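You operate a simulated robot arm through the tools that you are given. There is no shell and no other tool.

You are at the controls of a simulated robot arm. One attempt, no reset.

Task
Fill the cartridge with the orange ring to mark 3.
Fine: use the filling stand; open the valve to pump, shut it again and put the cartridge back in the rack. Set down upright: what you pick out.

Only the result counts: the job must be done as asked and must still hold three seconds after the hand-in. Knocking over, shifting, dropping, spilling or breaking anything else fails it.

Robot
A 7-joint arm with a two-finger parallel gripper, fixed in place. Base frame: the origin is on the floor under the middle of its stand, x ahead of it, y to its left, z up. Lengths are in mm, angles in degrees, forces in N, time in s.
It reaches about 1247 mm from its shoulder. Its first joint turns from -132.0 to 132.0 degrees. Payload 3.91 kg.
The TCP is the grasp point between the finger pads, 30 mm short of the fingertips. In the tool frame z runs along the fingers and y along their closing line. The gripper opens to 110 mm. The fingers are 20 mm wide and 10 mm thick; the gripper's body (48 by 112 mm) begins 55 mm behind the TCP.
Orientation is that of the tool frame in the base frame, as a unit quaternion [w, x, y, z]. With the fingers straight down and closing along the base's y, the tool's x points along the base's -x, its y along +y and its z along -z.

Tools
- The arm moves only by the tool drive_tool. Its argument "moves" is a list that holds one entry, the list of rows, each a list of 7 numbers: the shift along the base's x, y, z in cm, then the turn, a rotation vector about the base's x, y, z in rad, then the gripper command, from -1 (fully open) to 1 (shut), values between in proportion. In form: [[[x, y, z, wx, wy, wz, jaw], ...]]. A call has 1 to 20 rows; each row shifts and turns the commanded pose from where the row before left it. A row lasts 0.2 s, in which the tool goes at most 50 mm and 8.6 degrees; a call with a longer step from one row to the next is refused whole, and so is a gripper value outside its range. Where a pose cannot be reached the arm comes as near as it can. A force on the tool above 40 N (or 10 N above the force at the start of the call, whichever is more), or a blocked arm, ends the call early, and 0.2 s more pass. Each finger travels about 108 mm/s and halts on what it meets, pressing with about 21 N; the grip force reading is that of the motor and also rises with nothing between the fingers. The clock runs only during rows and for 0.2 s after the last one: add rows that do not move to give the fingers time. The reply holds the time, the measured pose of the TCP, the force on the tool along the base axes, the opening and the grip force, in the units named above and with some noise, with the torque about the TCP (base axes, N m) and any sound that the robot's microphone picked up, and new pictures: "pictures" is both (left out), scene, wrist or none.
- Cameras (640 x 400 px; columns grow to the right, rows downward): "scene" is fixed at [42.8, -490.4, 1563.5]; the picture's right is [0.91, -0.42, 0.00], its down [-0.14, -0.30, -0.94] and it looks along [0.40, 0.85, -0.33] (base axes); focal length 313 px, centre (320, 200). "wrist" rides on the gripper at [72, 17, -103] in the tool frame; the picture's right is [-0.23, 0.97, 0.00], its down [-0.76, -0.18, -0.62] and it looks along [-0.61, -0.14, 0.78] (tool axes); focal length 222 px, centre (320, 200).
- point_at(camera, pixels): for up to 12 pixels [column, row] of the newest picture of that camera ("zoom" is the newest enlarged one), the place [x, y, z] in the base frame of the surface seen there, good to about 2 mm, but the place of the scene camera against the robot may be out by one fixed shift of up to 18 mm in any direction. No time passes.
- inspect(camera, box): a new picture of the part [left, top, right, bottom] of that camera's present view, enlarged. No time passes.
- close_job(): hands the job in; it is judged then, once.

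Leave the gripper open and the arm clear of the work at the hand-in unless told otherwise.

The tools are called after ">>>" as a command line: name --argument value ..., lists and objects as JSON in quotes. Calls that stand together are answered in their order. drive_tool: Moves the arm, as the interface text tells. Its arguments: {"type":"object","properties":{"moves":{"type":"array","items":{"type":"array","items":{"type":"array","items":{"type":"number"}}}},"pictures":{"type":"string","enum":["both","scene","wrist","none"]}},"required":["moves"]} The other tools are called the same way: point_at (camera, pixels) gives the place of the surface under pixels of a picture; inspect (camera, box) takes an enlarged picture of a part of a camera's view; close_job () hands the job in.

At the start:

```text
time: 0.0
tcp_pos: [495.0, 252.2, 1310.4]
tcp_rot: [0.0, 0.0, 1.0, 0.001]
ft_force: [-0.5, 0.5, -0.2]
moment: [0.0, -0.02, 0.0]
finger_gap: 110.0
finger_force: 0.0
```

scene: 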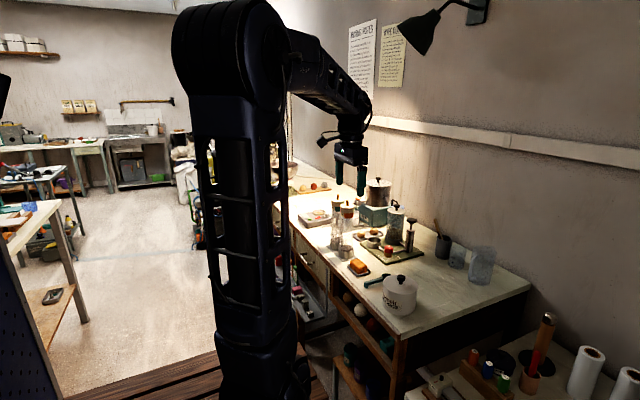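
wrist: 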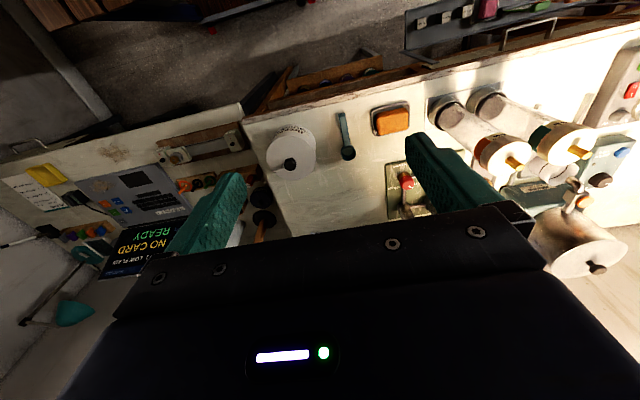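

I see a bench with a stand, cartridges and several pots. I'll take enlarged views before moving.

>>> inspect --camera "scene" --box '[280, 150, 440, 250]'

>>> inspect --camera "wrist" --box '[380, 60, 640, 222]'

>>> inspect --camera "scene" --box '[340, 10, 420, 100]'

```text
4.00 times, centred on (360, 200) of scene
```

zoom: 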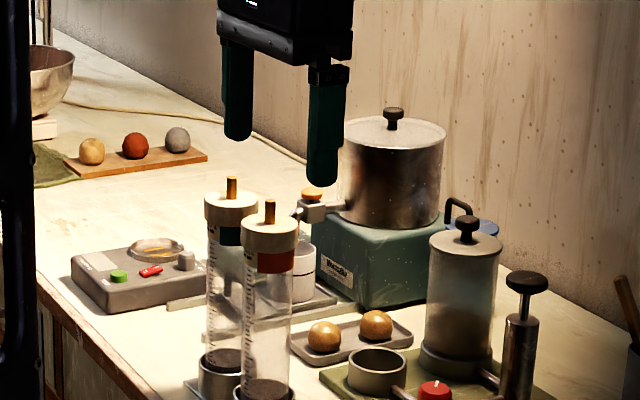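

```text
2.46 times, centred on (510, 141) of wrist
```

zoom: 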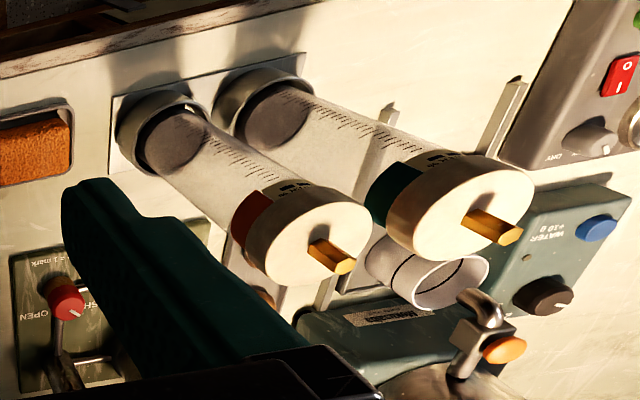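

```text
4.44 times, centred on (380, 55) of scene
```

zoom: 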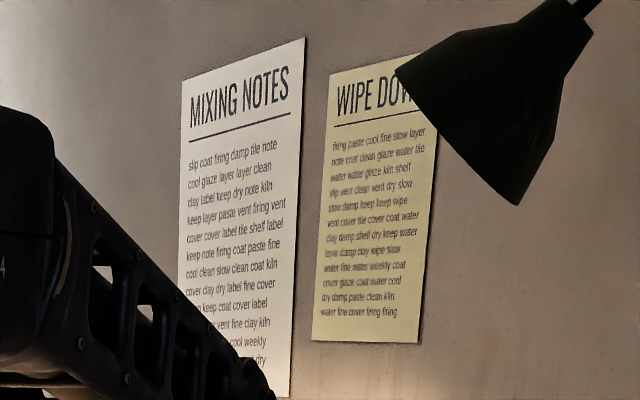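

Two cartridges stand in a rack, one with a red-orange ring and one with a teal ring. The filling stand has a cup, a red valve knob and a pump. I'll zoom in on the stand plate, where some text is printed, and measure positions.

>>> inspect --camera "wrist" --box '[380, 155, 440, 220]'

>>> inspect --camera "scene" --box '[350, 205, 430, 265]'

>>> inspect --camera "scene" --box '[320, 190, 370, 265]'

>>> point_at --camera "scene" --pixels '[[347, 205], [337, 198], [374, 242], [388, 250], [411, 220], [396, 205], [440, 270], [334, 249], [346, 252], [380, 255]]'

>>> point_at --camera "wrist" --pixels '[[406, 182], [498, 150], [555, 135], [514, 160], [580, 150], [440, 113], [485, 100], [400, 205], [590, 265]]'

```text
6.15 times, centred on (410, 188) of wrist
```

zoom: 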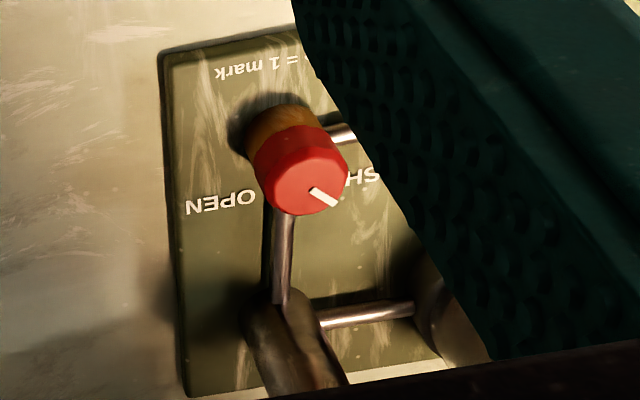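

```text
6.67 times, centred on (390, 235) of scene
```

zoom: 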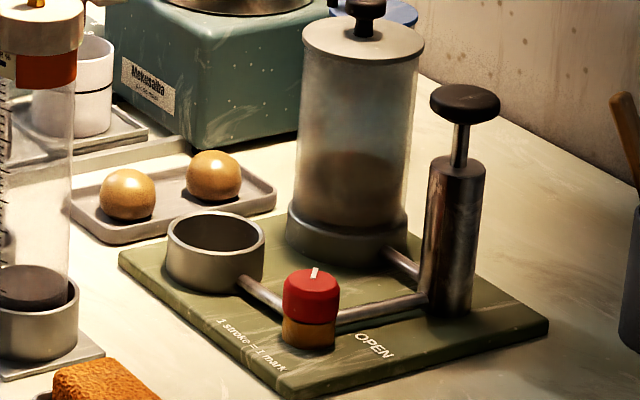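

```text
5.33 times, centred on (345, 228) of scene
```

zoom: 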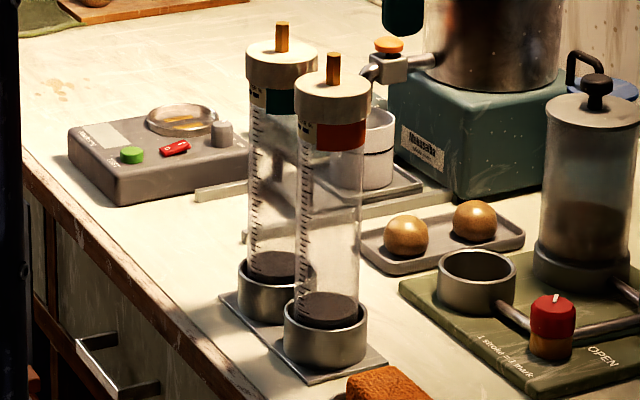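

```text
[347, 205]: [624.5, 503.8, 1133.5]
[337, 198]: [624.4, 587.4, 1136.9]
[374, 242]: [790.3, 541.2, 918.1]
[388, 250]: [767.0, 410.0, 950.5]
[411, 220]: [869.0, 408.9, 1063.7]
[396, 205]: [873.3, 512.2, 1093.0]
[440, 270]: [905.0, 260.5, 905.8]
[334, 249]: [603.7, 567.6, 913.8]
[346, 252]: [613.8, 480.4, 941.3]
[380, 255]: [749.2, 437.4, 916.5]
```

```text
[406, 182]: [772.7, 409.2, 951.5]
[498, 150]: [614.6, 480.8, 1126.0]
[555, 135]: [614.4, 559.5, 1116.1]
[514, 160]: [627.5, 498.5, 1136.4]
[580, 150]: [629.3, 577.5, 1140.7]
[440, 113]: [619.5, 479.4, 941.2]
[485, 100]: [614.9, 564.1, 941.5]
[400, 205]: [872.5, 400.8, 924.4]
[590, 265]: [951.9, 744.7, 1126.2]
```

The plate reads "1 stroke = 1 mark" with an OPEN label, and the knob's pointer is currently toward the SHUT side. I'll check how far out the lamp hangs, then move the open gripper high over the stand for a clear view.

>>> point_at --camera "scene" --pixels '[[420, 35], [405, 25], [430, 52], [378, 183], [290, 190], [480, 265], [401, 285]]'

>>> drive_tool --moves '[[[2.9, 3.2, 0, 0, 0, 0, -1], [2.9, 3.2, 0, 0, 0, 0, -1], [2.9, 3.2, 0, 0, 0, 0, -1], [2.9, 3.2, 0, 0, 0, 0, -1], [2.9, 3.2, 0, 0, 0, 0, -1], [2.9, 3.2, 0, 0, 0, 0, -1], [2.9, 3.2, 0, 0, 0, 0, -1]]]'

```text
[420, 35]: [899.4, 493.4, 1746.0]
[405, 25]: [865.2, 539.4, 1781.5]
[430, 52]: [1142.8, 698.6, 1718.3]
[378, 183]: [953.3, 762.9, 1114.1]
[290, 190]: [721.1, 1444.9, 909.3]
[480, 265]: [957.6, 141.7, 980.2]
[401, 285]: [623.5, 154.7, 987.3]
```

```text
time: 1.6
tcp_pos: [696.6, 475.1, 1310.7]
tcp_rot: [0.001, 0.0, 1.0, 0.001]
ft_force: [0.5, -0.9, 1.5]
moment: [0.05, -0.02, 0.02]
finger_gap: 109.8
finger_force: 0.0
```

scene: 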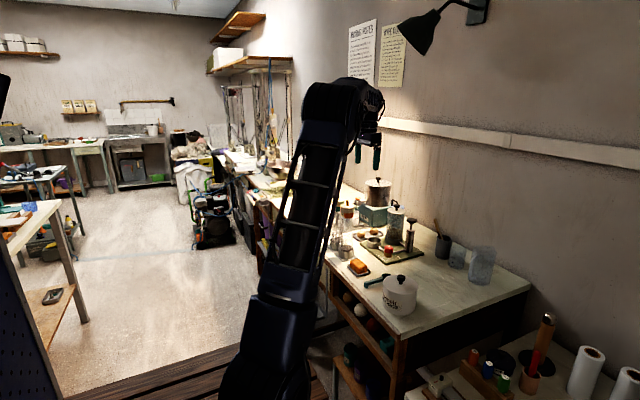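
wrist: 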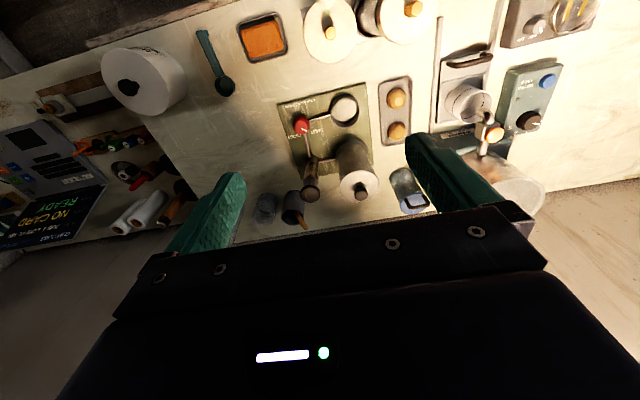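

I now have a top view of the stand between the fingers. I'll zoom in on it and on the cartridge tops.

>>> inspect --camera "wrist" --box '[270, 75, 400, 215]'

>>> inspect --camera "wrist" --box '[290, 0, 430, 75]'

>>> inspect --camera "wrist" --box '[0, 130, 120, 240]'

>>> point_at --camera "wrist" --pixels '[[344, 108], [302, 125], [312, 190], [360, 190], [329, 34], [413, 10], [344, 94], [331, 110], [358, 108], [344, 122], [310, 22], [353, 25]]'

```text
2.86 times, centred on (335, 145) of wrist
```

zoom: 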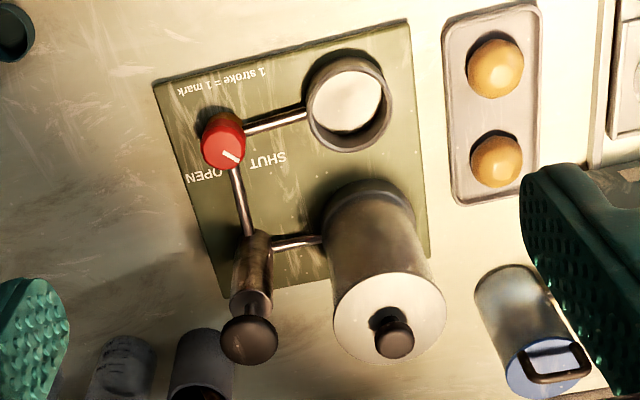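

```text
4.57 times, centred on (360, 38) of wrist
```

zoom: 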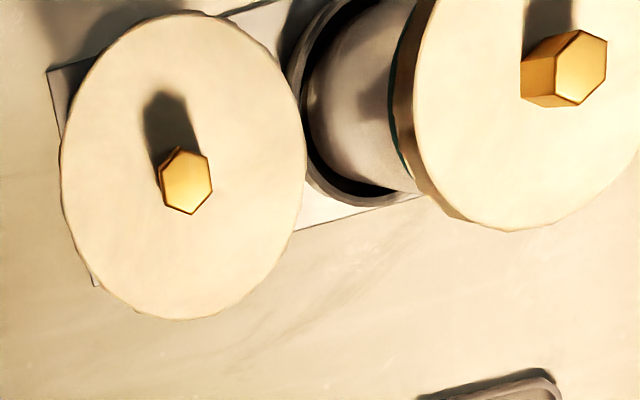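

```text
3.64 times, centred on (60, 185) of wrist
```

zoom: 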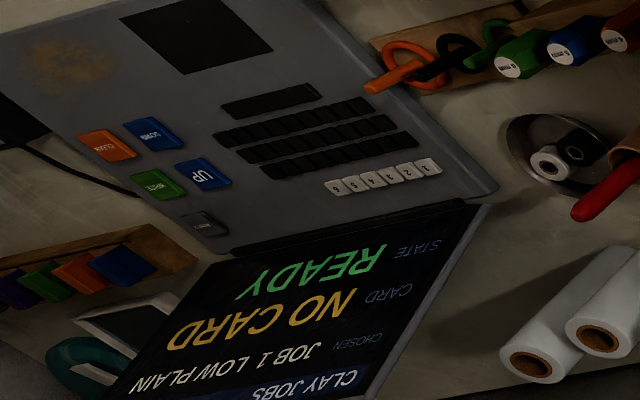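

```text
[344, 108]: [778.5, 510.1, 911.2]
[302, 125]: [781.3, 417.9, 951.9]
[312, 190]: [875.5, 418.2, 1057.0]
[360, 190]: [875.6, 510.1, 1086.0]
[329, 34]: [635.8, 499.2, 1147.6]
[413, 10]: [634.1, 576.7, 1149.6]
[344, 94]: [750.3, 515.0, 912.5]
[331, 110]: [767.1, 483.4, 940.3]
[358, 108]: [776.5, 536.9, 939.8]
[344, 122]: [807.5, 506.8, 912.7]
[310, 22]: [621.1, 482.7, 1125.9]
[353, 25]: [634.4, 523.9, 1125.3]
```

The knob's white pointer now reads as pointing to SHUT, though I'll verify that. I'll zoom further on the knob, cup and cartridge ticks.

>>> inspect --camera "wrist" --box '[288, 105, 338, 145]'

>>> inspect --camera "scene" --box '[328, 195, 364, 265]'

>>> inspect --camera "wrist" --box '[325, 85, 365, 130]'

```text
10.00 times, centred on (313, 125) of wrist
```

zoom: 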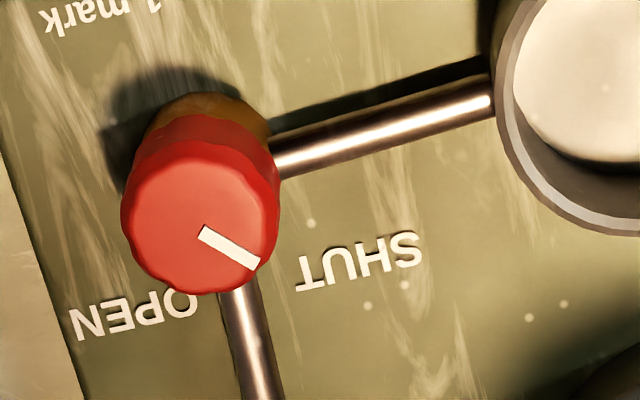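

```text
5.71 times, centred on (346, 230) of scene
```

zoom: 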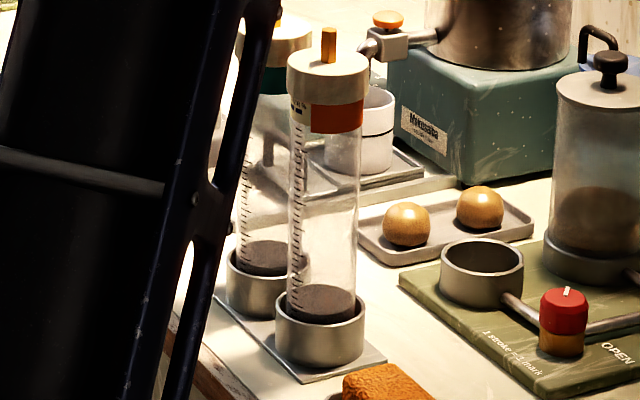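

```text
8.89 times, centred on (345, 108) of wrist
```

zoom: 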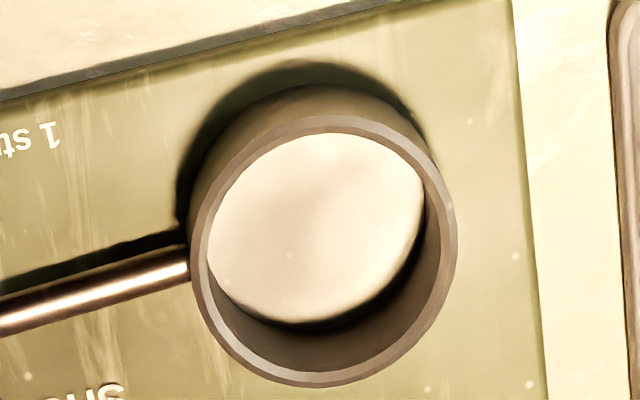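

The pointer aims at SHUT. I'll measure the knob, pointer, labels and cup rim on the zoom, which now shows the cup.

>>> point_at --camera "zoom" --pixels '[[196, 240], [450, 230], [320, 122], [320, 380], [235, 160], [410, 155], [230, 345], [420, 320], [310, 240]]'

>>> point_at --camera "wrist" --pixels '[[294, 136], [289, 138], [299, 136], [317, 131], [311, 133], [322, 130], [301.5, 128], [305.5, 130.5], [294, 128], [308, 127], [301, 119], [302, 133]]'

>>> inspect --camera "wrist" --box '[292, 165, 332, 205]'

```text
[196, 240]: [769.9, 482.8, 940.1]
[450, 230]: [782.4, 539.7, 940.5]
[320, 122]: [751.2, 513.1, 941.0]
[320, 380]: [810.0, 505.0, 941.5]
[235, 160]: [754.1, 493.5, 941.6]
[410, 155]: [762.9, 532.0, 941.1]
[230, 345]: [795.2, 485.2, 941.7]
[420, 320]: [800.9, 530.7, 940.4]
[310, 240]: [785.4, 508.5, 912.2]
```

```text
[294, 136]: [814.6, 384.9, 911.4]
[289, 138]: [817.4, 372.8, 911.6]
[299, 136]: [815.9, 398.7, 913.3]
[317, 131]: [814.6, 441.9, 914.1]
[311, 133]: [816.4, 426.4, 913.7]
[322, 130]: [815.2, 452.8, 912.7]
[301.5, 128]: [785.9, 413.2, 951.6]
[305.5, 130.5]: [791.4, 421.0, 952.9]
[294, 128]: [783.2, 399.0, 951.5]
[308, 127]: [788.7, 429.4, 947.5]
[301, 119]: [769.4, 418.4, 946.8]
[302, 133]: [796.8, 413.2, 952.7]
```

```text
10.00 times, centred on (312, 185) of wrist
```

zoom: 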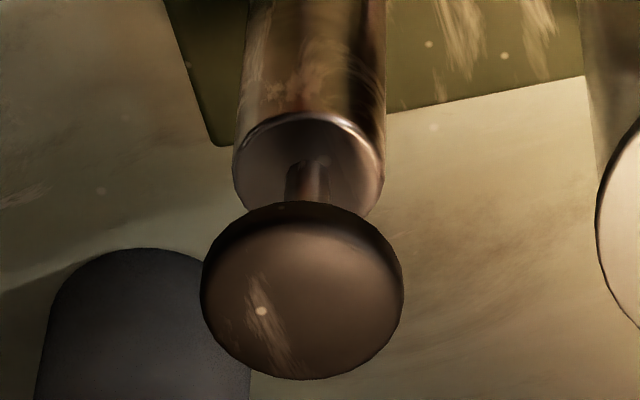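

The cup centre comes out at about (780, 510) with its rim at z 941, and the knob at about (783, 414). SHUT sits to the +x+y side of the knob and OPEN to the +x−y side, so opening means turning about −90° seen from above. Next I'll measure the cartridge caps.

>>> inspect --camera "wrist" --box '[295, 0, 375, 70]'

```text
5.71 times, centred on (335, 35) of wrist
```

zoom: 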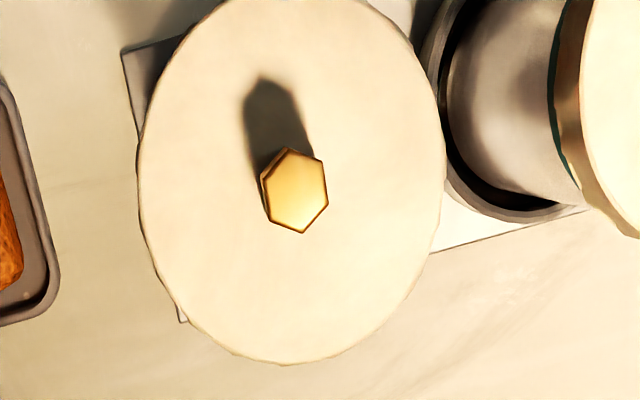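

>>> point_at --camera "zoom" --pixels '[[145, 170], [438, 180], [300, 352], [200, 20], [390, 40], [180, 300], [410, 290], [300, 190], [268, 170], [290, 150], [480, 200], [128, 60]]'

```text
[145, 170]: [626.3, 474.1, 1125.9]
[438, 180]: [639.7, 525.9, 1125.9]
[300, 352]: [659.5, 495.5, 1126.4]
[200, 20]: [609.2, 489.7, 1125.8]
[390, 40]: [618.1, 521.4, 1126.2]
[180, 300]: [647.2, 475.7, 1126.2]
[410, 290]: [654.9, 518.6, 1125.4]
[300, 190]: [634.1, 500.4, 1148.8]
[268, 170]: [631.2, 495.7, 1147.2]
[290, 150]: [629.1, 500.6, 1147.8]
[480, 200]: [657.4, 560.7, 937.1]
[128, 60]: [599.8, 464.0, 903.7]
```

The cap centre is at about (634, 500), diameter about 54, top at z 1126. Now I'll back the arm off and lower it so the wrist camera sees the cartridge from the side, to read the marks and the present level.

>>> drive_tool --moves '[[[-4.2, 0.8, 0, 0, 0, 0, -1], [-4.2, 0.8, 0, 0, 0, 0, -1], [-4.2, 0.8, 0, 0, 0, 0, -1], [-4.2, 0.8, 0, 0, 0, 0, -1], [-4.2, 0.7, 0, 0, 0, 0, -1], [-4.2, 0.6, 0, 0, 0, 0, -1], [0, 0, -4.5, 0, 0, 0, -1], [0, 0, -4.5, 0, 0, 0, -1], [0, 0, -4.5, 0, 0, 0, -1]]]'

```text
time: 3.6
tcp_pos: [446.0, 522.1, 1175.2]
tcp_rot: [0.0, 0.0, 1.0, 0.0]
ft_force: [-0.8, -0.6, 1.3]
moment: [0.02, -0.03, -0.04]
finger_gap: 110.2
finger_force: 0.2
```

scene: 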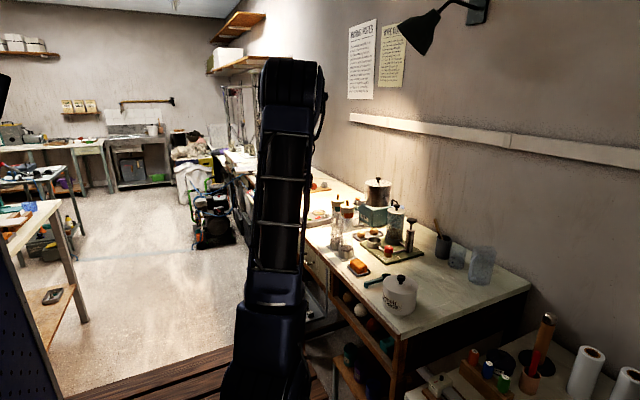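
wrist: 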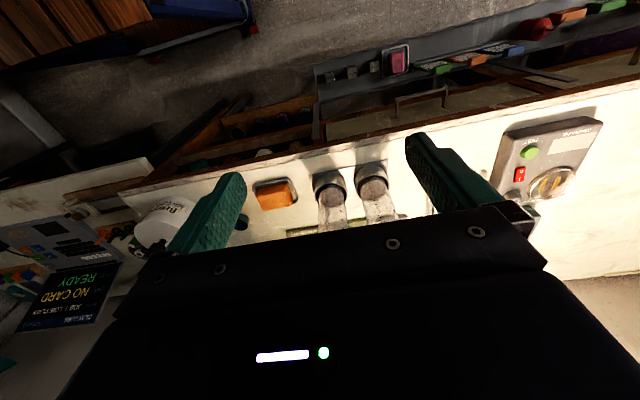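

The gripper body hides the upper part of the cartridges. I'll zoom on the lower part, which is visible at about (330–375, 190–220).

>>> inspect --camera "wrist" --box '[300, 160, 400, 230]'

>>> inspect --camera "scene" --box '[325, 190, 365, 265]'

```text
5.71 times, centred on (350, 195) of wrist
```

zoom: 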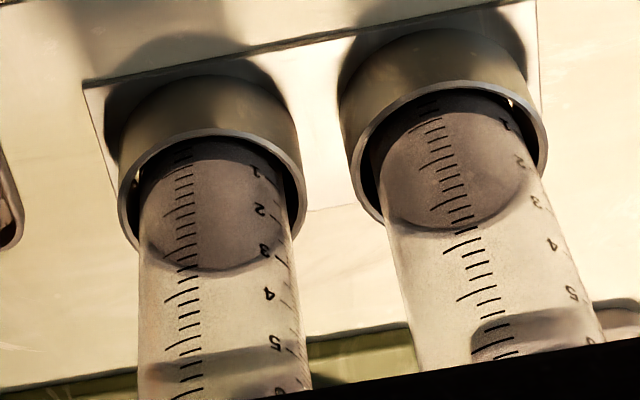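

```text
5.33 times, centred on (345, 228) of scene
```

zoom: 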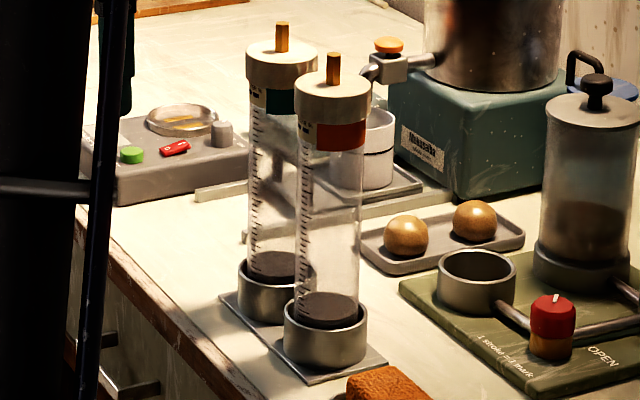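

The scale has numbers 1–6 and up, read upside-down, on each tube, with dark material at the bottom. I'll measure heights along the scale and the dark surface. A new zoom is needed first, so that "zoom" refers to the wrist view.

>>> inspect --camera "wrist" --box '[315, 175, 360, 225]'

```text
8.00 times, centred on (338, 200) of wrist
```

zoom: 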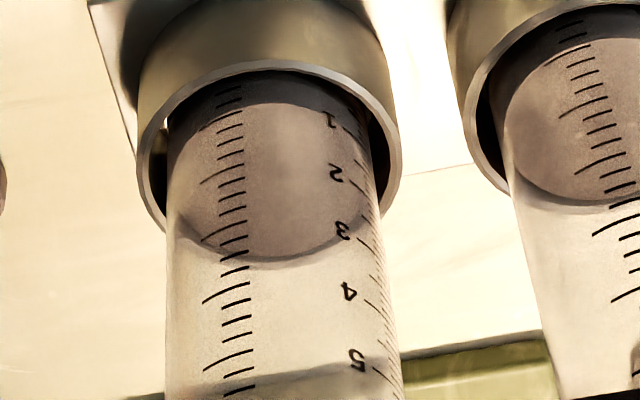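

>>> point_at --camera "zoom" --pixels '[[265, 180], [265, 250], [265, 130], [265, 90], [280, 300], [280, 380], [220, 180], [220, 300], [265, 68], [350, 292], [150, 130], [270, 270]]'

```text
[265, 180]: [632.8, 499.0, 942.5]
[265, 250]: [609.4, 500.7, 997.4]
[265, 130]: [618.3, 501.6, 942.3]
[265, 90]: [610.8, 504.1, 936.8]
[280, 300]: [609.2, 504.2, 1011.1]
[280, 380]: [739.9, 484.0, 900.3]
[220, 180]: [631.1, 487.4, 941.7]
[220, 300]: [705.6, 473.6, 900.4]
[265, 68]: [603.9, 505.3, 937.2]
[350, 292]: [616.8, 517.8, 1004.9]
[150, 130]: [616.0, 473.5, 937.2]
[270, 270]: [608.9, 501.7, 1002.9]
```

The dark top surface sits at z≈942 and the tube radius is about 25. I'll measure the number marks to get the scale.

>>> point_at --camera "zoom" --pixels '[[330, 121], [336, 174], [342, 231], [349, 292], [357, 361], [222, 238], [230, 235], [225, 180], [235, 292], [240, 355], [345, 300], [355, 350]]'

```text
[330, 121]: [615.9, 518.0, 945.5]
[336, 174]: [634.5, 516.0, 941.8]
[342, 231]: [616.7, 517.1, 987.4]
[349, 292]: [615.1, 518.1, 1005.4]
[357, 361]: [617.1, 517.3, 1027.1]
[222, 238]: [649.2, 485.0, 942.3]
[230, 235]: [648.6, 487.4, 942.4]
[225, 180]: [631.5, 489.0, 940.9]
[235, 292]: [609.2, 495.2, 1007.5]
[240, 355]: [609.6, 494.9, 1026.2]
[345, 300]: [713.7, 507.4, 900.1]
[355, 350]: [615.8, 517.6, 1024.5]
```

Marks are about 20 mm apart, but whether the dark surface equals "0" is unclear. I want a flatter side view, so I'll tilt the fingers forward 40° and lower slightly, staying well in front of the bench items.

>>> drive_tool --moves '[[[-0.8, 0, -1.0, 0, -0.14, 0, -1], [-0.8, 0, -1.5, 0, -0.14, 0, -1], [-0.5, 0, -1.5, 0, -0.14, 0, -1], [-0.5, 0, -1.5, 0, -0.14, 0, -1], [0, 0, -1.5, 0, -0.14, 0, -1], [0, 0, -1.0, 0, 0, 0, -1]]]'

```text
time: 5.0
tcp_pos: [420.4, 520.1, 1095.0]
tcp_rot: [0.343, 0.0, 0.939, 0.0]
ft_force: [-0.2, 0.1, -1.0]
moment: [0.05, 0.0, -0.01]
finger_gap: 109.6
finger_force: 0.0
```

scene: 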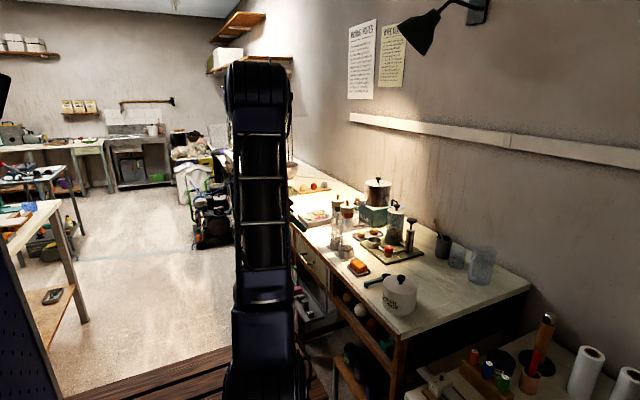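
wrist: 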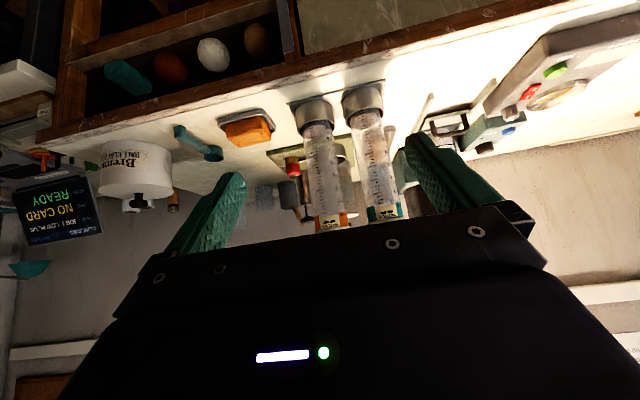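

The side view is good. I'll zoom on both cartridges.

>>> inspect --camera "wrist" --box '[280, 85, 410, 235]'

>>> inspect --camera "wrist" --box '[290, 95, 350, 165]'

```text
2.67 times, centred on (345, 160) of wrist
```

zoom: 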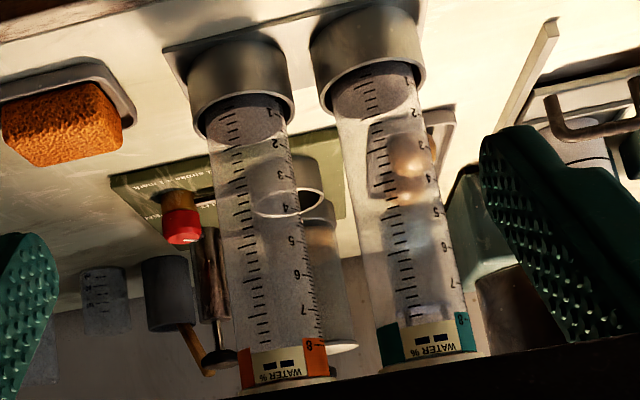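

```text
5.71 times, centred on (320, 130) of wrist
```

zoom: 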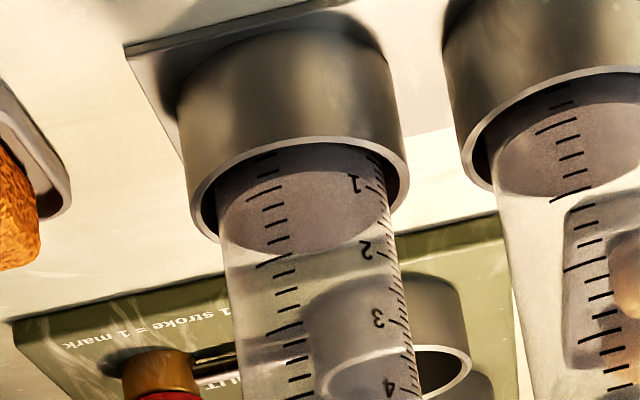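

The ring is clearly orange and the scale runs 1 to 8. I'll zoom tightly on the lower tube to see where the dark surface meets the near wall.

>>> inspect --camera "wrist" --box '[300, 112, 336, 148]'

>>> point_at --camera "wrist" --pixels '[[330, 84], [330, 70], [250, 105], [400, 60], [230, 75]]'

```text
11.11 times, centred on (318, 130) of wrist
```

zoom: 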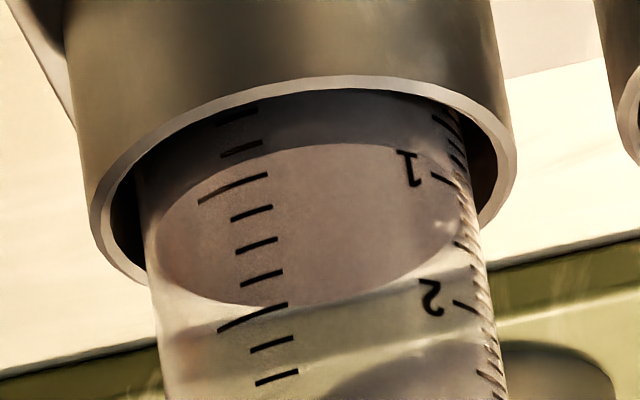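

```text
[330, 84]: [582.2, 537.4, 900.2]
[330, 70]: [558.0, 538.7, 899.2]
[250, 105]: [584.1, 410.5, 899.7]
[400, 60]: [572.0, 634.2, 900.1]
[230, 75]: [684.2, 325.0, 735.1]
```

The dark top meets the near wall at about mark 0.8, so I'll recheck the level after each stroke rather than trust a count. Next I'll level the tool, lift, and turn it +90° about vertical above the orange cartridge, so the fingers close along x and clear the teal neighbour.

>>> drive_tool --moves '[[[0, 0, 4.0, 0, 0.14, 0, -1], [0, 0, 4.0, 0, 0.14, 0, -1], [0, 0, 4.0, 0, 0.14, 0, -1], [0, 0, 4.0, 0, 0.14, 0, -1], [0, 0, 4.0, 0, 0.14, 0, -1], [3.5, -0.3, 0, 0, 0, 0.1428, -1], [3.5, -0.3, 0, 0, 0, 0.1428, -1], [3.5, -0.3, 0, 0, 0, 0.1428, -1], [3.5, -0.3, 0, 0, 0, 0.1428, -1], [3.5, -0.3, 0, 0, 0, 0.1428, -1], [3.5, -0.3, 0, 0, 0, 0.1428, -1], [0.4, -0.2, 0, 0, 0, 0.1428, -1], [0, 0, 0, 0, 0, 0.1428, -1], [0, 0, 0, 0, 0, 0.1428, -1], [0, 0, 0, 0, 0, 0.1428, -1], [0, 0, 0, 0, 0, 0.1428, -1], [0, 0, 0, 0, 0, 0, -1]]]'

```text
time: 8.6
tcp_pos: [632.4, 500.1, 1295.2]
tcp_rot: [0.0, 0.708, -0.706, -0.001]
ft_force: [0.2, 0.4, 1.0]
moment: [0.0, 0.01, 0.01]
finger_gap: 110.2
finger_force: 0.1
```

scene: 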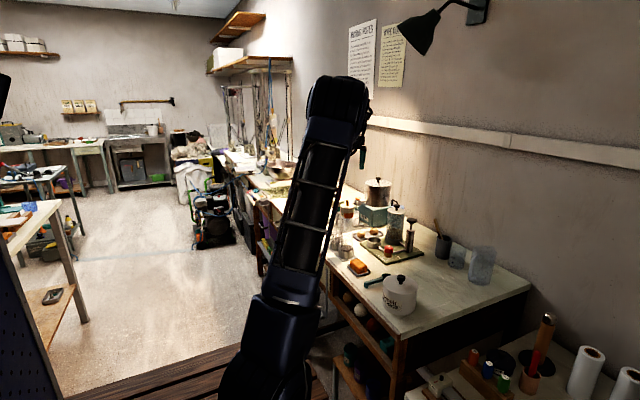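
wrist: 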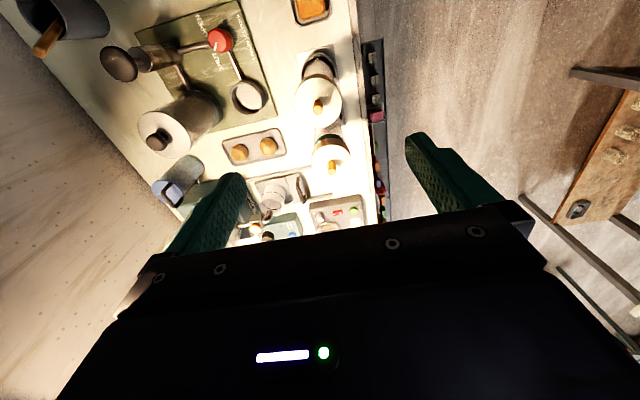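

The turn worked. The orange cartridge's cap is at about (318, 105), the teal one at about (332, 160), and the stand cup at about (250, 97). I'll measure the cap and cup rims from this pose.

>>> inspect --camera "wrist" --box '[290, 70, 370, 185]'

>>> inspect --camera "wrist" --box '[295, 75, 345, 135]'

```text
3.48 times, centred on (330, 128) of wrist
```

zoom: 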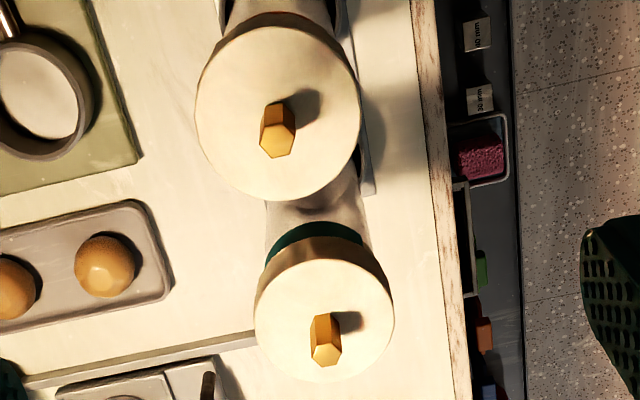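

```text
6.67 times, centred on (320, 105) of wrist
```

zoom: 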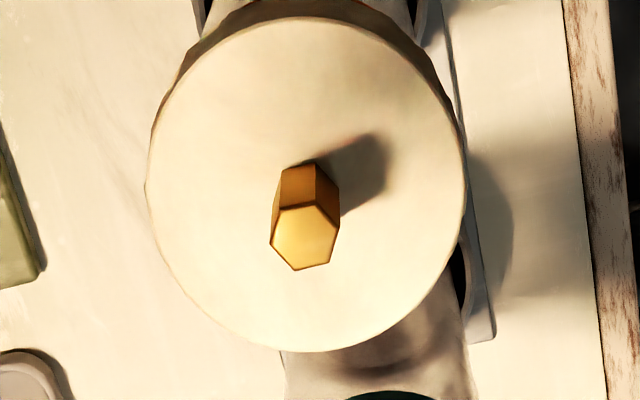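

>>> point_at --camera "zoom" --pixels '[[152, 180], [459, 180], [305, 345], [300, 30], [200, 80], [420, 85], [200, 285], [420, 285], [303, 235], [305, 240], [170, 120], [445, 240]]'

>>> inspect --camera "wrist" --box '[225, 75, 275, 120]'

```text
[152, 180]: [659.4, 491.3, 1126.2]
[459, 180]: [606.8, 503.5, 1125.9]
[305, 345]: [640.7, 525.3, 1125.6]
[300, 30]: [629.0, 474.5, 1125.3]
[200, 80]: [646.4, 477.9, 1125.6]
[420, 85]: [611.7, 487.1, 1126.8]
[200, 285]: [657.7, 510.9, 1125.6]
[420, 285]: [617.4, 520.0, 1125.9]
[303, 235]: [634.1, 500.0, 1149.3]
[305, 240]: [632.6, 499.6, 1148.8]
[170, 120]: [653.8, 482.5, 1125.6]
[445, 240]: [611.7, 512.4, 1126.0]
```

```text
8.89 times, centred on (250, 98) of wrist
```

zoom: 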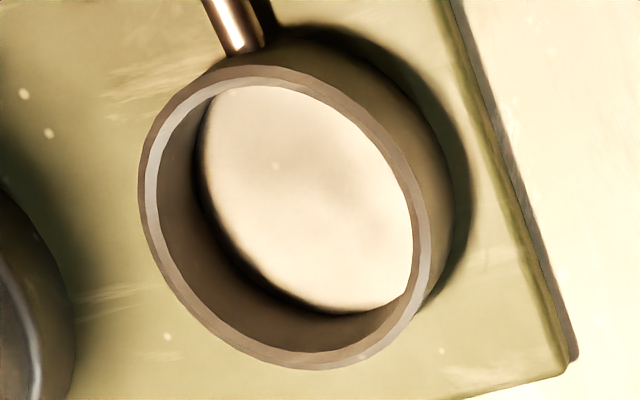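

The cap centre is about (633.6, 500). Now I'll measure the stand cup rim on this zoom.

>>> point_at --camera "zoom" --pixels '[[144, 180], [426, 250], [250, 72], [320, 364], [170, 105], [390, 150], [190, 300], [400, 325], [300, 85], [155, 190], [418, 240], [315, 350]]'

```text
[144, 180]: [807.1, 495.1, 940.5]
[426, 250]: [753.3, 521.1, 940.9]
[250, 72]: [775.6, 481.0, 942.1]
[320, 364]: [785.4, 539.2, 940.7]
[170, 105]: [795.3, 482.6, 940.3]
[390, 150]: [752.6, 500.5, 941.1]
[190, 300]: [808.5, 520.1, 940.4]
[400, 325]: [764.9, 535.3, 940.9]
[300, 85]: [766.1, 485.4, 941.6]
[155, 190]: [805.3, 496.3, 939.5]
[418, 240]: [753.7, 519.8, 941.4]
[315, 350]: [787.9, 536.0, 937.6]
```

The cup centre is about (780.3, 509.6), so the carry is about +146.7 in x and +9.6 in y. Now I'll descend over the orange cartridge with open fingers to TCP z≈1109.

>>> drive_tool --moves '[[[0.12, 0, -4.0, 0, 0, 0, -1], [0, 0, -4.0, 0, 0, 0, -1], [0, 0, -4.0, 0, 0, 0, -1], [0, 0, -3.5, 0, 0, 0, -1], [0, 0, -2.0, 0, 0, 0, -1], [0, 0, -1.1, 0, 0, 0, -1], [0, 0, 0, 0, 0, 0, -1]]]'

```text
time: 10.2
tcp_pos: [634.4, 501.2, 1110.5]
tcp_rot: [0.0, -0.707, 0.707, 0.0]
ft_force: [-0.3, 0.2, 0.5]
moment: [-0.01, 0.02, 0.0]
finger_gap: 110.0
finger_force: 0.0
```

scene: 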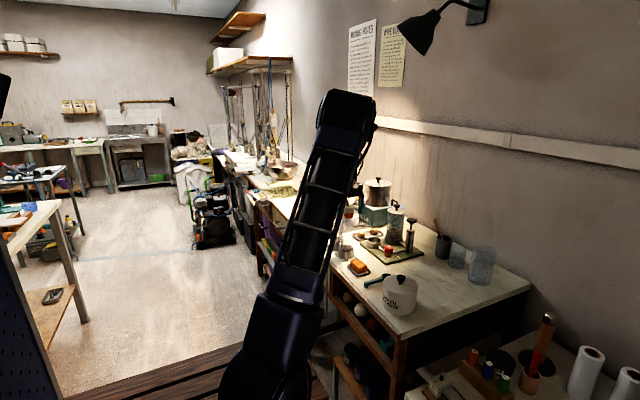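
wrist: 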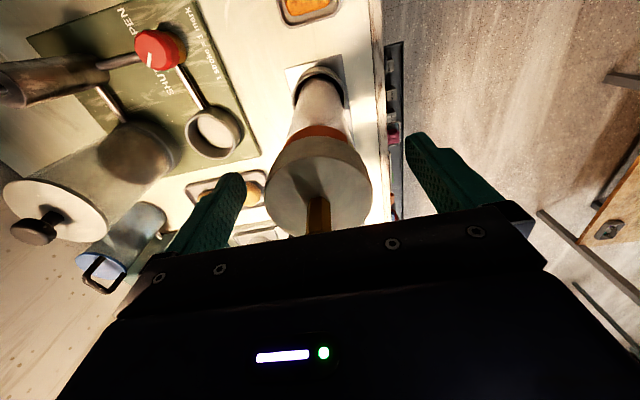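

The cap with the orange ring sits between the fingers at about (320, 190). I'll close the gripper and wait.

>>> drive_tool --moves '[[[0, 0, 0, 0, 0, 0, 0.2], [0, 0, 0, 0, 0, 0, 1], [0, 0, 0, 0, 0, 0, 1], [0, 0, 0, 0, 0, 0, 1], [0, 0, 0, 0, 0, 0, 1]]]' --pictures "wrist"

```text
time: 11.4
tcp_pos: [634.6, 501.9, 1111.1]
tcp_rot: [0.0, -0.707, 0.707, 0.0]
ft_force: [-0.3, 0.2, 0.0]
moment: [-0.02, -0.03, 0.02]
finger_gap: 56.6
finger_force: 21.2
```

wrist: 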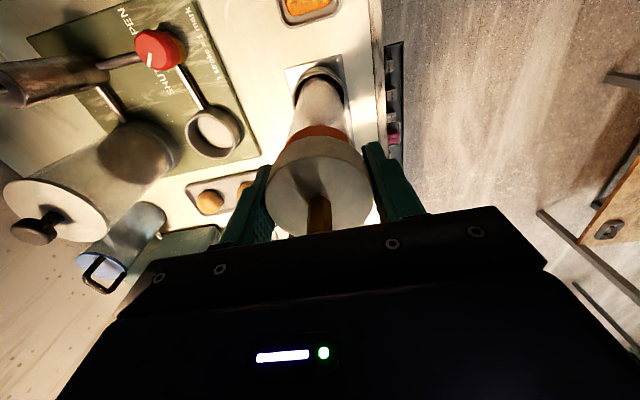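

The grip holds at a 56.6 mm gap with 21 N. I'll lift straight up slowly and check that the cartridge follows.

>>> drive_tool --moves '[[[0, 0, 0.8, 0, 0, 0, 1], [0, 0, 1.2, 0, 0, 0, 1], [0, 0, 1.5, 0, 0, 0, 1], [0, 0, 1.5, 0, 0, 0, 1], [0, 0, 2.0, 0, 0, 0, 1], [0, 0, 2.0, 0, 0, 0, 1], [0, 0, 0, 0, 0, 0, 1]]]'

```text
time: 13.0
tcp_pos: [634.6, 500.9, 1200.4]
tcp_rot: [0.0, 0.707, -0.707, 0.0]
ft_force: [1.3, -1.1, -1.2]
moment: [0.0, -0.01, -0.01]
finger_gap: 56.6
finger_force: 21.0
```

scene: 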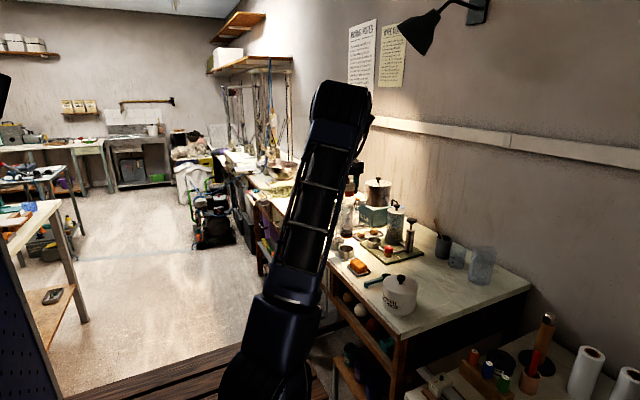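
wrist: 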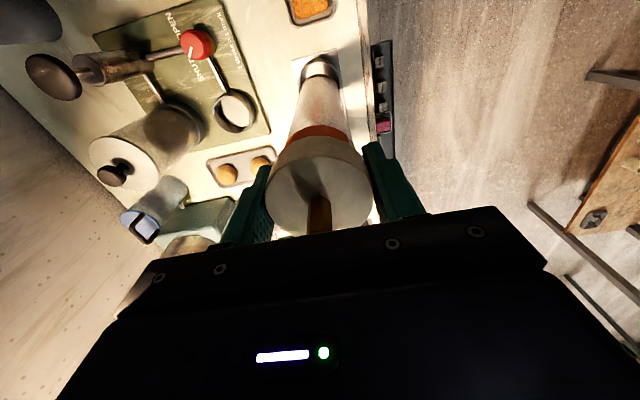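

I'll zoom on the held cartridge and the rack to confirm the lift.

>>> inspect --camera "scene" --box '[325, 165, 425, 265]'

>>> inspect --camera "wrist" --box '[250, 40, 390, 240]'

```text
4.00 times, centred on (375, 215) of scene
```

zoom: 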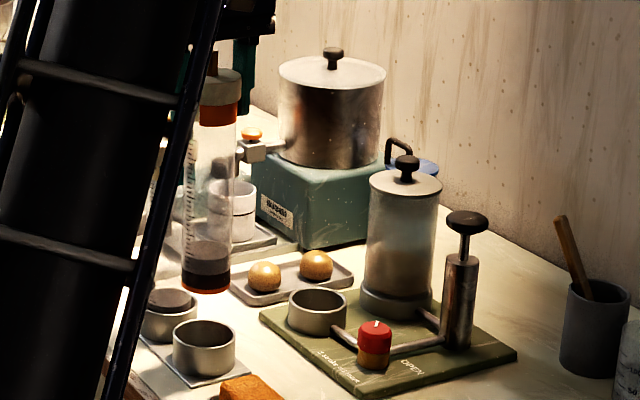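

```text
2.00 times, centred on (320, 140) of wrist
```

zoom: 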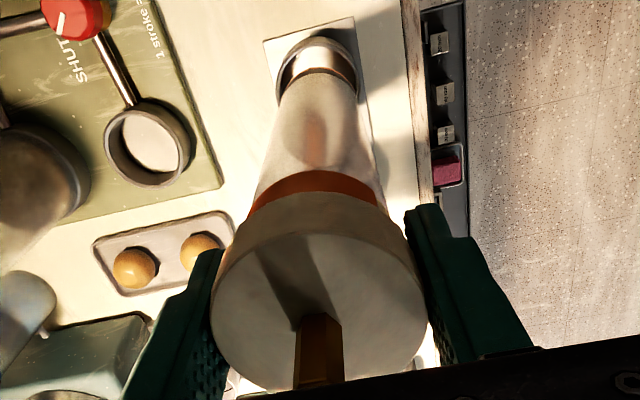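

The cartridge is lifted. I'll zoom on its bottom in the scene view to see the contents.

>>> inspect --camera "scene" --box '[362, 190, 392, 245]'

>>> inspect --camera "scene" --box '[366, 218, 390, 242]'

```text
7.27 times, centred on (377, 218) of scene
```

zoom: 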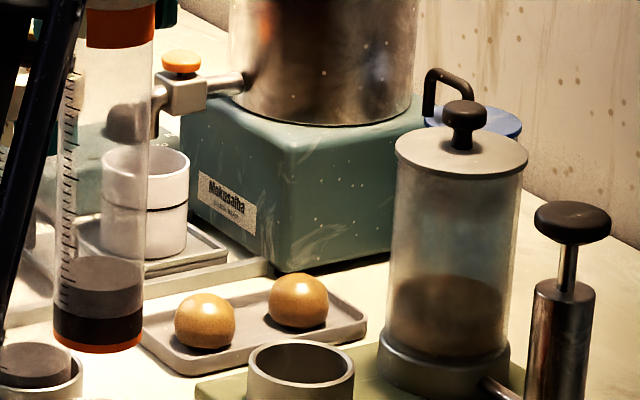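

```text
16.00 times, centred on (378, 230) of scene
```

zoom: 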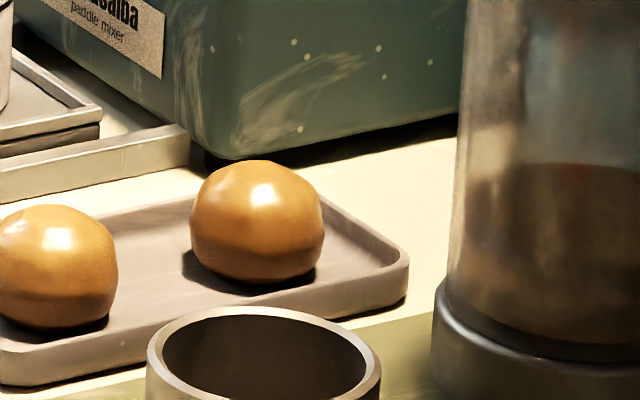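

>>> inspect --camera "scene" --box '[334, 214, 360, 242]'

>>> inspect --camera "scene" --box '[334, 196, 364, 242]'

```text
14.29 times, centred on (347, 228) of scene
```

zoom: 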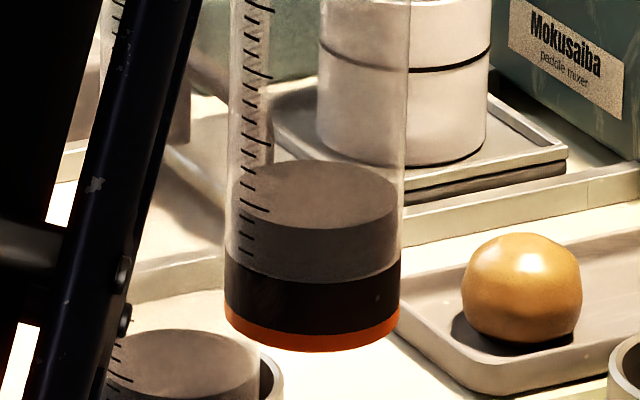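

```text
8.70 times, centred on (349, 219) of scene
```

zoom: 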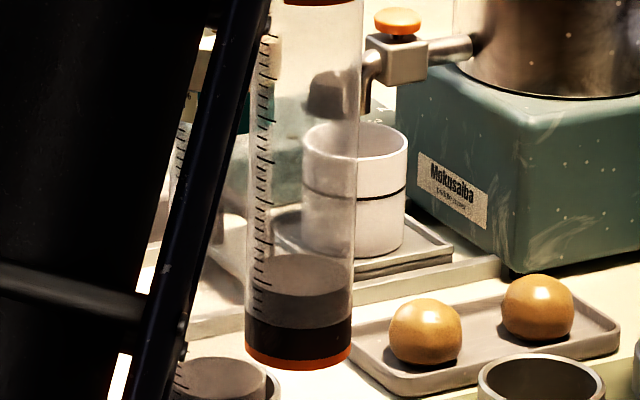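

The cartridge already holds about 0.8–1 mark of brownish paste above its black base, so I'll fill by level and not by counting. Now I'll carry it over the stand cup at the present height.

>>> drive_tool --moves '[[[2.0, 0.16, 0, 0, 0, 0, 1], [2.5, 0.16, 0, 0, 0, 0, 1], [2.7, 0.16, 0, 0, 0, 0, 1], [2.7, 0.16, 0, 0, 0, 0, 1], [2.7, 0.16, 0, 0, 0, 0, 1], [1.98, 0.16, 0, 0, 0, 0, 1], [0, 0, 0, 0, 0, 0, 1], [0, 0, 0, 0, 0, 0, 1]]]'

```text
time: 14.8
tcp_pos: [779.4, 510.2, 1198.5]
tcp_rot: [0.001, -0.707, 0.707, 0.0]
ft_force: [-0.6, -0.4, -1.5]
moment: [-0.02, -0.01, -0.03]
finger_gap: 56.5
finger_force: 21.5
```

scene: 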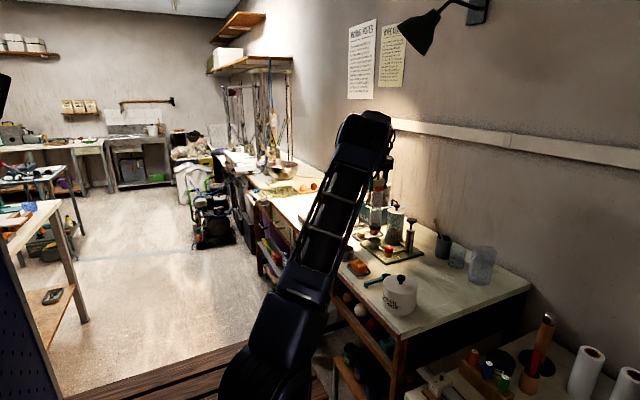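
wrist: 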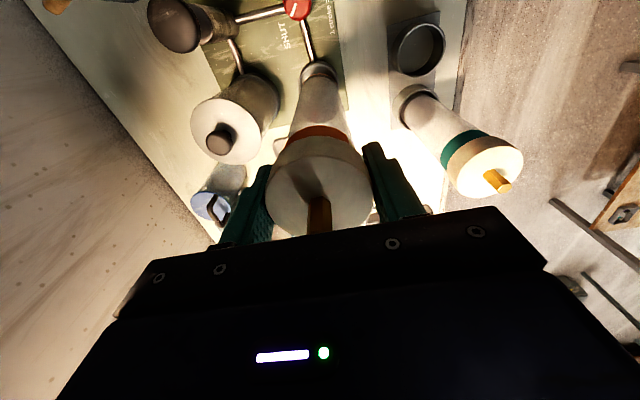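

The cartridge is over the cup. I'll zoom to compare the tube with the cup, and measure the now-empty rack cup and the tank for later.

>>> inspect --camera "wrist" --box '[270, 50, 370, 140]'

>>> inspect --camera "scene" --box '[350, 170, 420, 260]'

>>> inspect --camera "wrist" --box '[385, 10, 455, 80]'

>>> point_at --camera "zoom" --pixels '[[320, 200], [340, 200]]'

>>> point_at --camera "wrist" --pixels '[[192, 135], [262, 132], [225, 165], [219, 140], [250, 105], [280, 100]]'

```text
4.44 times, centred on (320, 95) of wrist
```

zoom: 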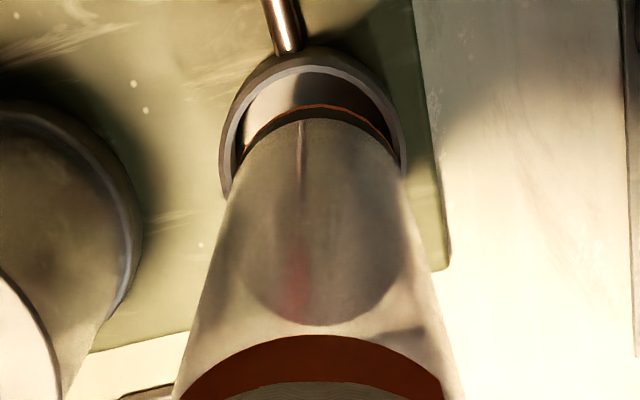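

```text
4.44 times, centred on (385, 215) of scene
```

zoom: 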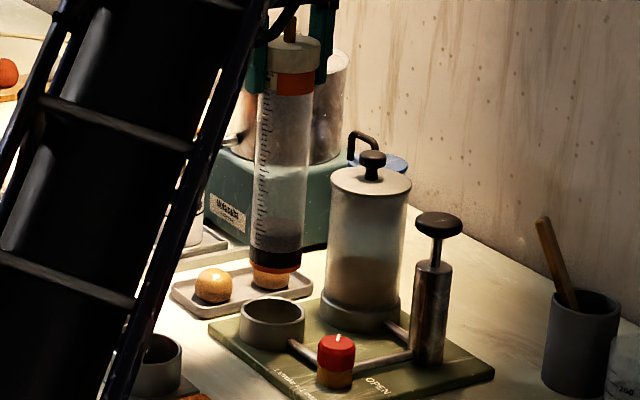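

```text
5.71 times, centred on (420, 45) of wrist
```

zoom: 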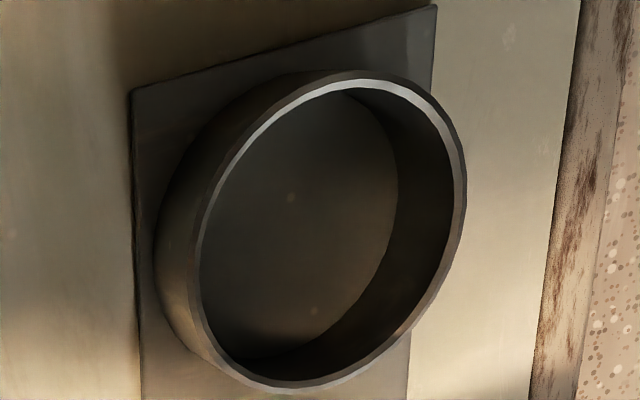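

```text
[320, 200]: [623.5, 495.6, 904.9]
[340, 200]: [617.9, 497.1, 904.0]
```

```text
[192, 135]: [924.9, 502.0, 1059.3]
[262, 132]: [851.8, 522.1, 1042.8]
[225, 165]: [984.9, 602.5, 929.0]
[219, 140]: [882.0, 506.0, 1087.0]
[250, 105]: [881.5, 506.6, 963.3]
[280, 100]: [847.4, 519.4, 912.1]
```

Measuring the empty rack cup's rim on this zoom.

>>> point_at --camera "zoom" --pixels '[[205, 250], [462, 185], [345, 78], [285, 382], [235, 160], [430, 105], [230, 345], [410, 320], [300, 180], [135, 95], [436, 10], [205, 200]]'

>>> inspect --camera "wrist" --box '[295, 55, 345, 100]'

```text
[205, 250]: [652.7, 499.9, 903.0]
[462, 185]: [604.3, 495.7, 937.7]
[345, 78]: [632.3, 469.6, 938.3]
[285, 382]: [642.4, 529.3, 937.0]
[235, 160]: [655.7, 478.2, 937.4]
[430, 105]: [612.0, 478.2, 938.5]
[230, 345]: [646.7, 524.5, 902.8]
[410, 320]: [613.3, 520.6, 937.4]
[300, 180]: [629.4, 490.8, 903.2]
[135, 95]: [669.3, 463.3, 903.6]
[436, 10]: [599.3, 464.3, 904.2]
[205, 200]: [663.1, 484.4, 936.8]
```

```text
8.89 times, centred on (320, 78) of wrist
```

zoom: 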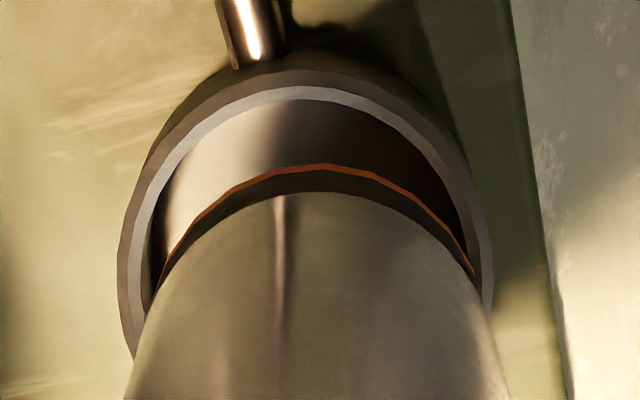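

The rack cup centre is about (633.7, 499.6), matching where the cartridge stood. Its floor is z≈903 and the stand cup's floor is z≈912. I'll measure the orange bottom edge of the held cartridge.

>>> point_at --camera "zoom" --pixels '[[320, 166], [260, 178], [200, 213], [175, 245], [380, 178], [430, 210], [460, 245], [472, 268], [290, 170], [350, 170], [230, 193], [405, 192]]'

>>> point_at --camera "wrist" --pixels '[[318, 215], [300, 160], [345, 165], [280, 190], [362, 195], [320, 150]]'

```text
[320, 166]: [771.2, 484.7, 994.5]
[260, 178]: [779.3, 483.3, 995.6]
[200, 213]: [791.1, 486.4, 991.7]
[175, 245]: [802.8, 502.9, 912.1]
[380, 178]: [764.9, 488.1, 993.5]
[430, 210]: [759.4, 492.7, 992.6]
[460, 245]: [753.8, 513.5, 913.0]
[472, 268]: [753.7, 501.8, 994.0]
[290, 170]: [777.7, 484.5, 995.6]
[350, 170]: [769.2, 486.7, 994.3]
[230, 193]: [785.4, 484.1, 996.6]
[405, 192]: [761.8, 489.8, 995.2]
```

```text
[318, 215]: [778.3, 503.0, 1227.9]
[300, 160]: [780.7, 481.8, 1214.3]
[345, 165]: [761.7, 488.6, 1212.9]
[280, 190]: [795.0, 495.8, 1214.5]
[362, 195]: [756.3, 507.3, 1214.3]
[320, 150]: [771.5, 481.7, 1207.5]
```

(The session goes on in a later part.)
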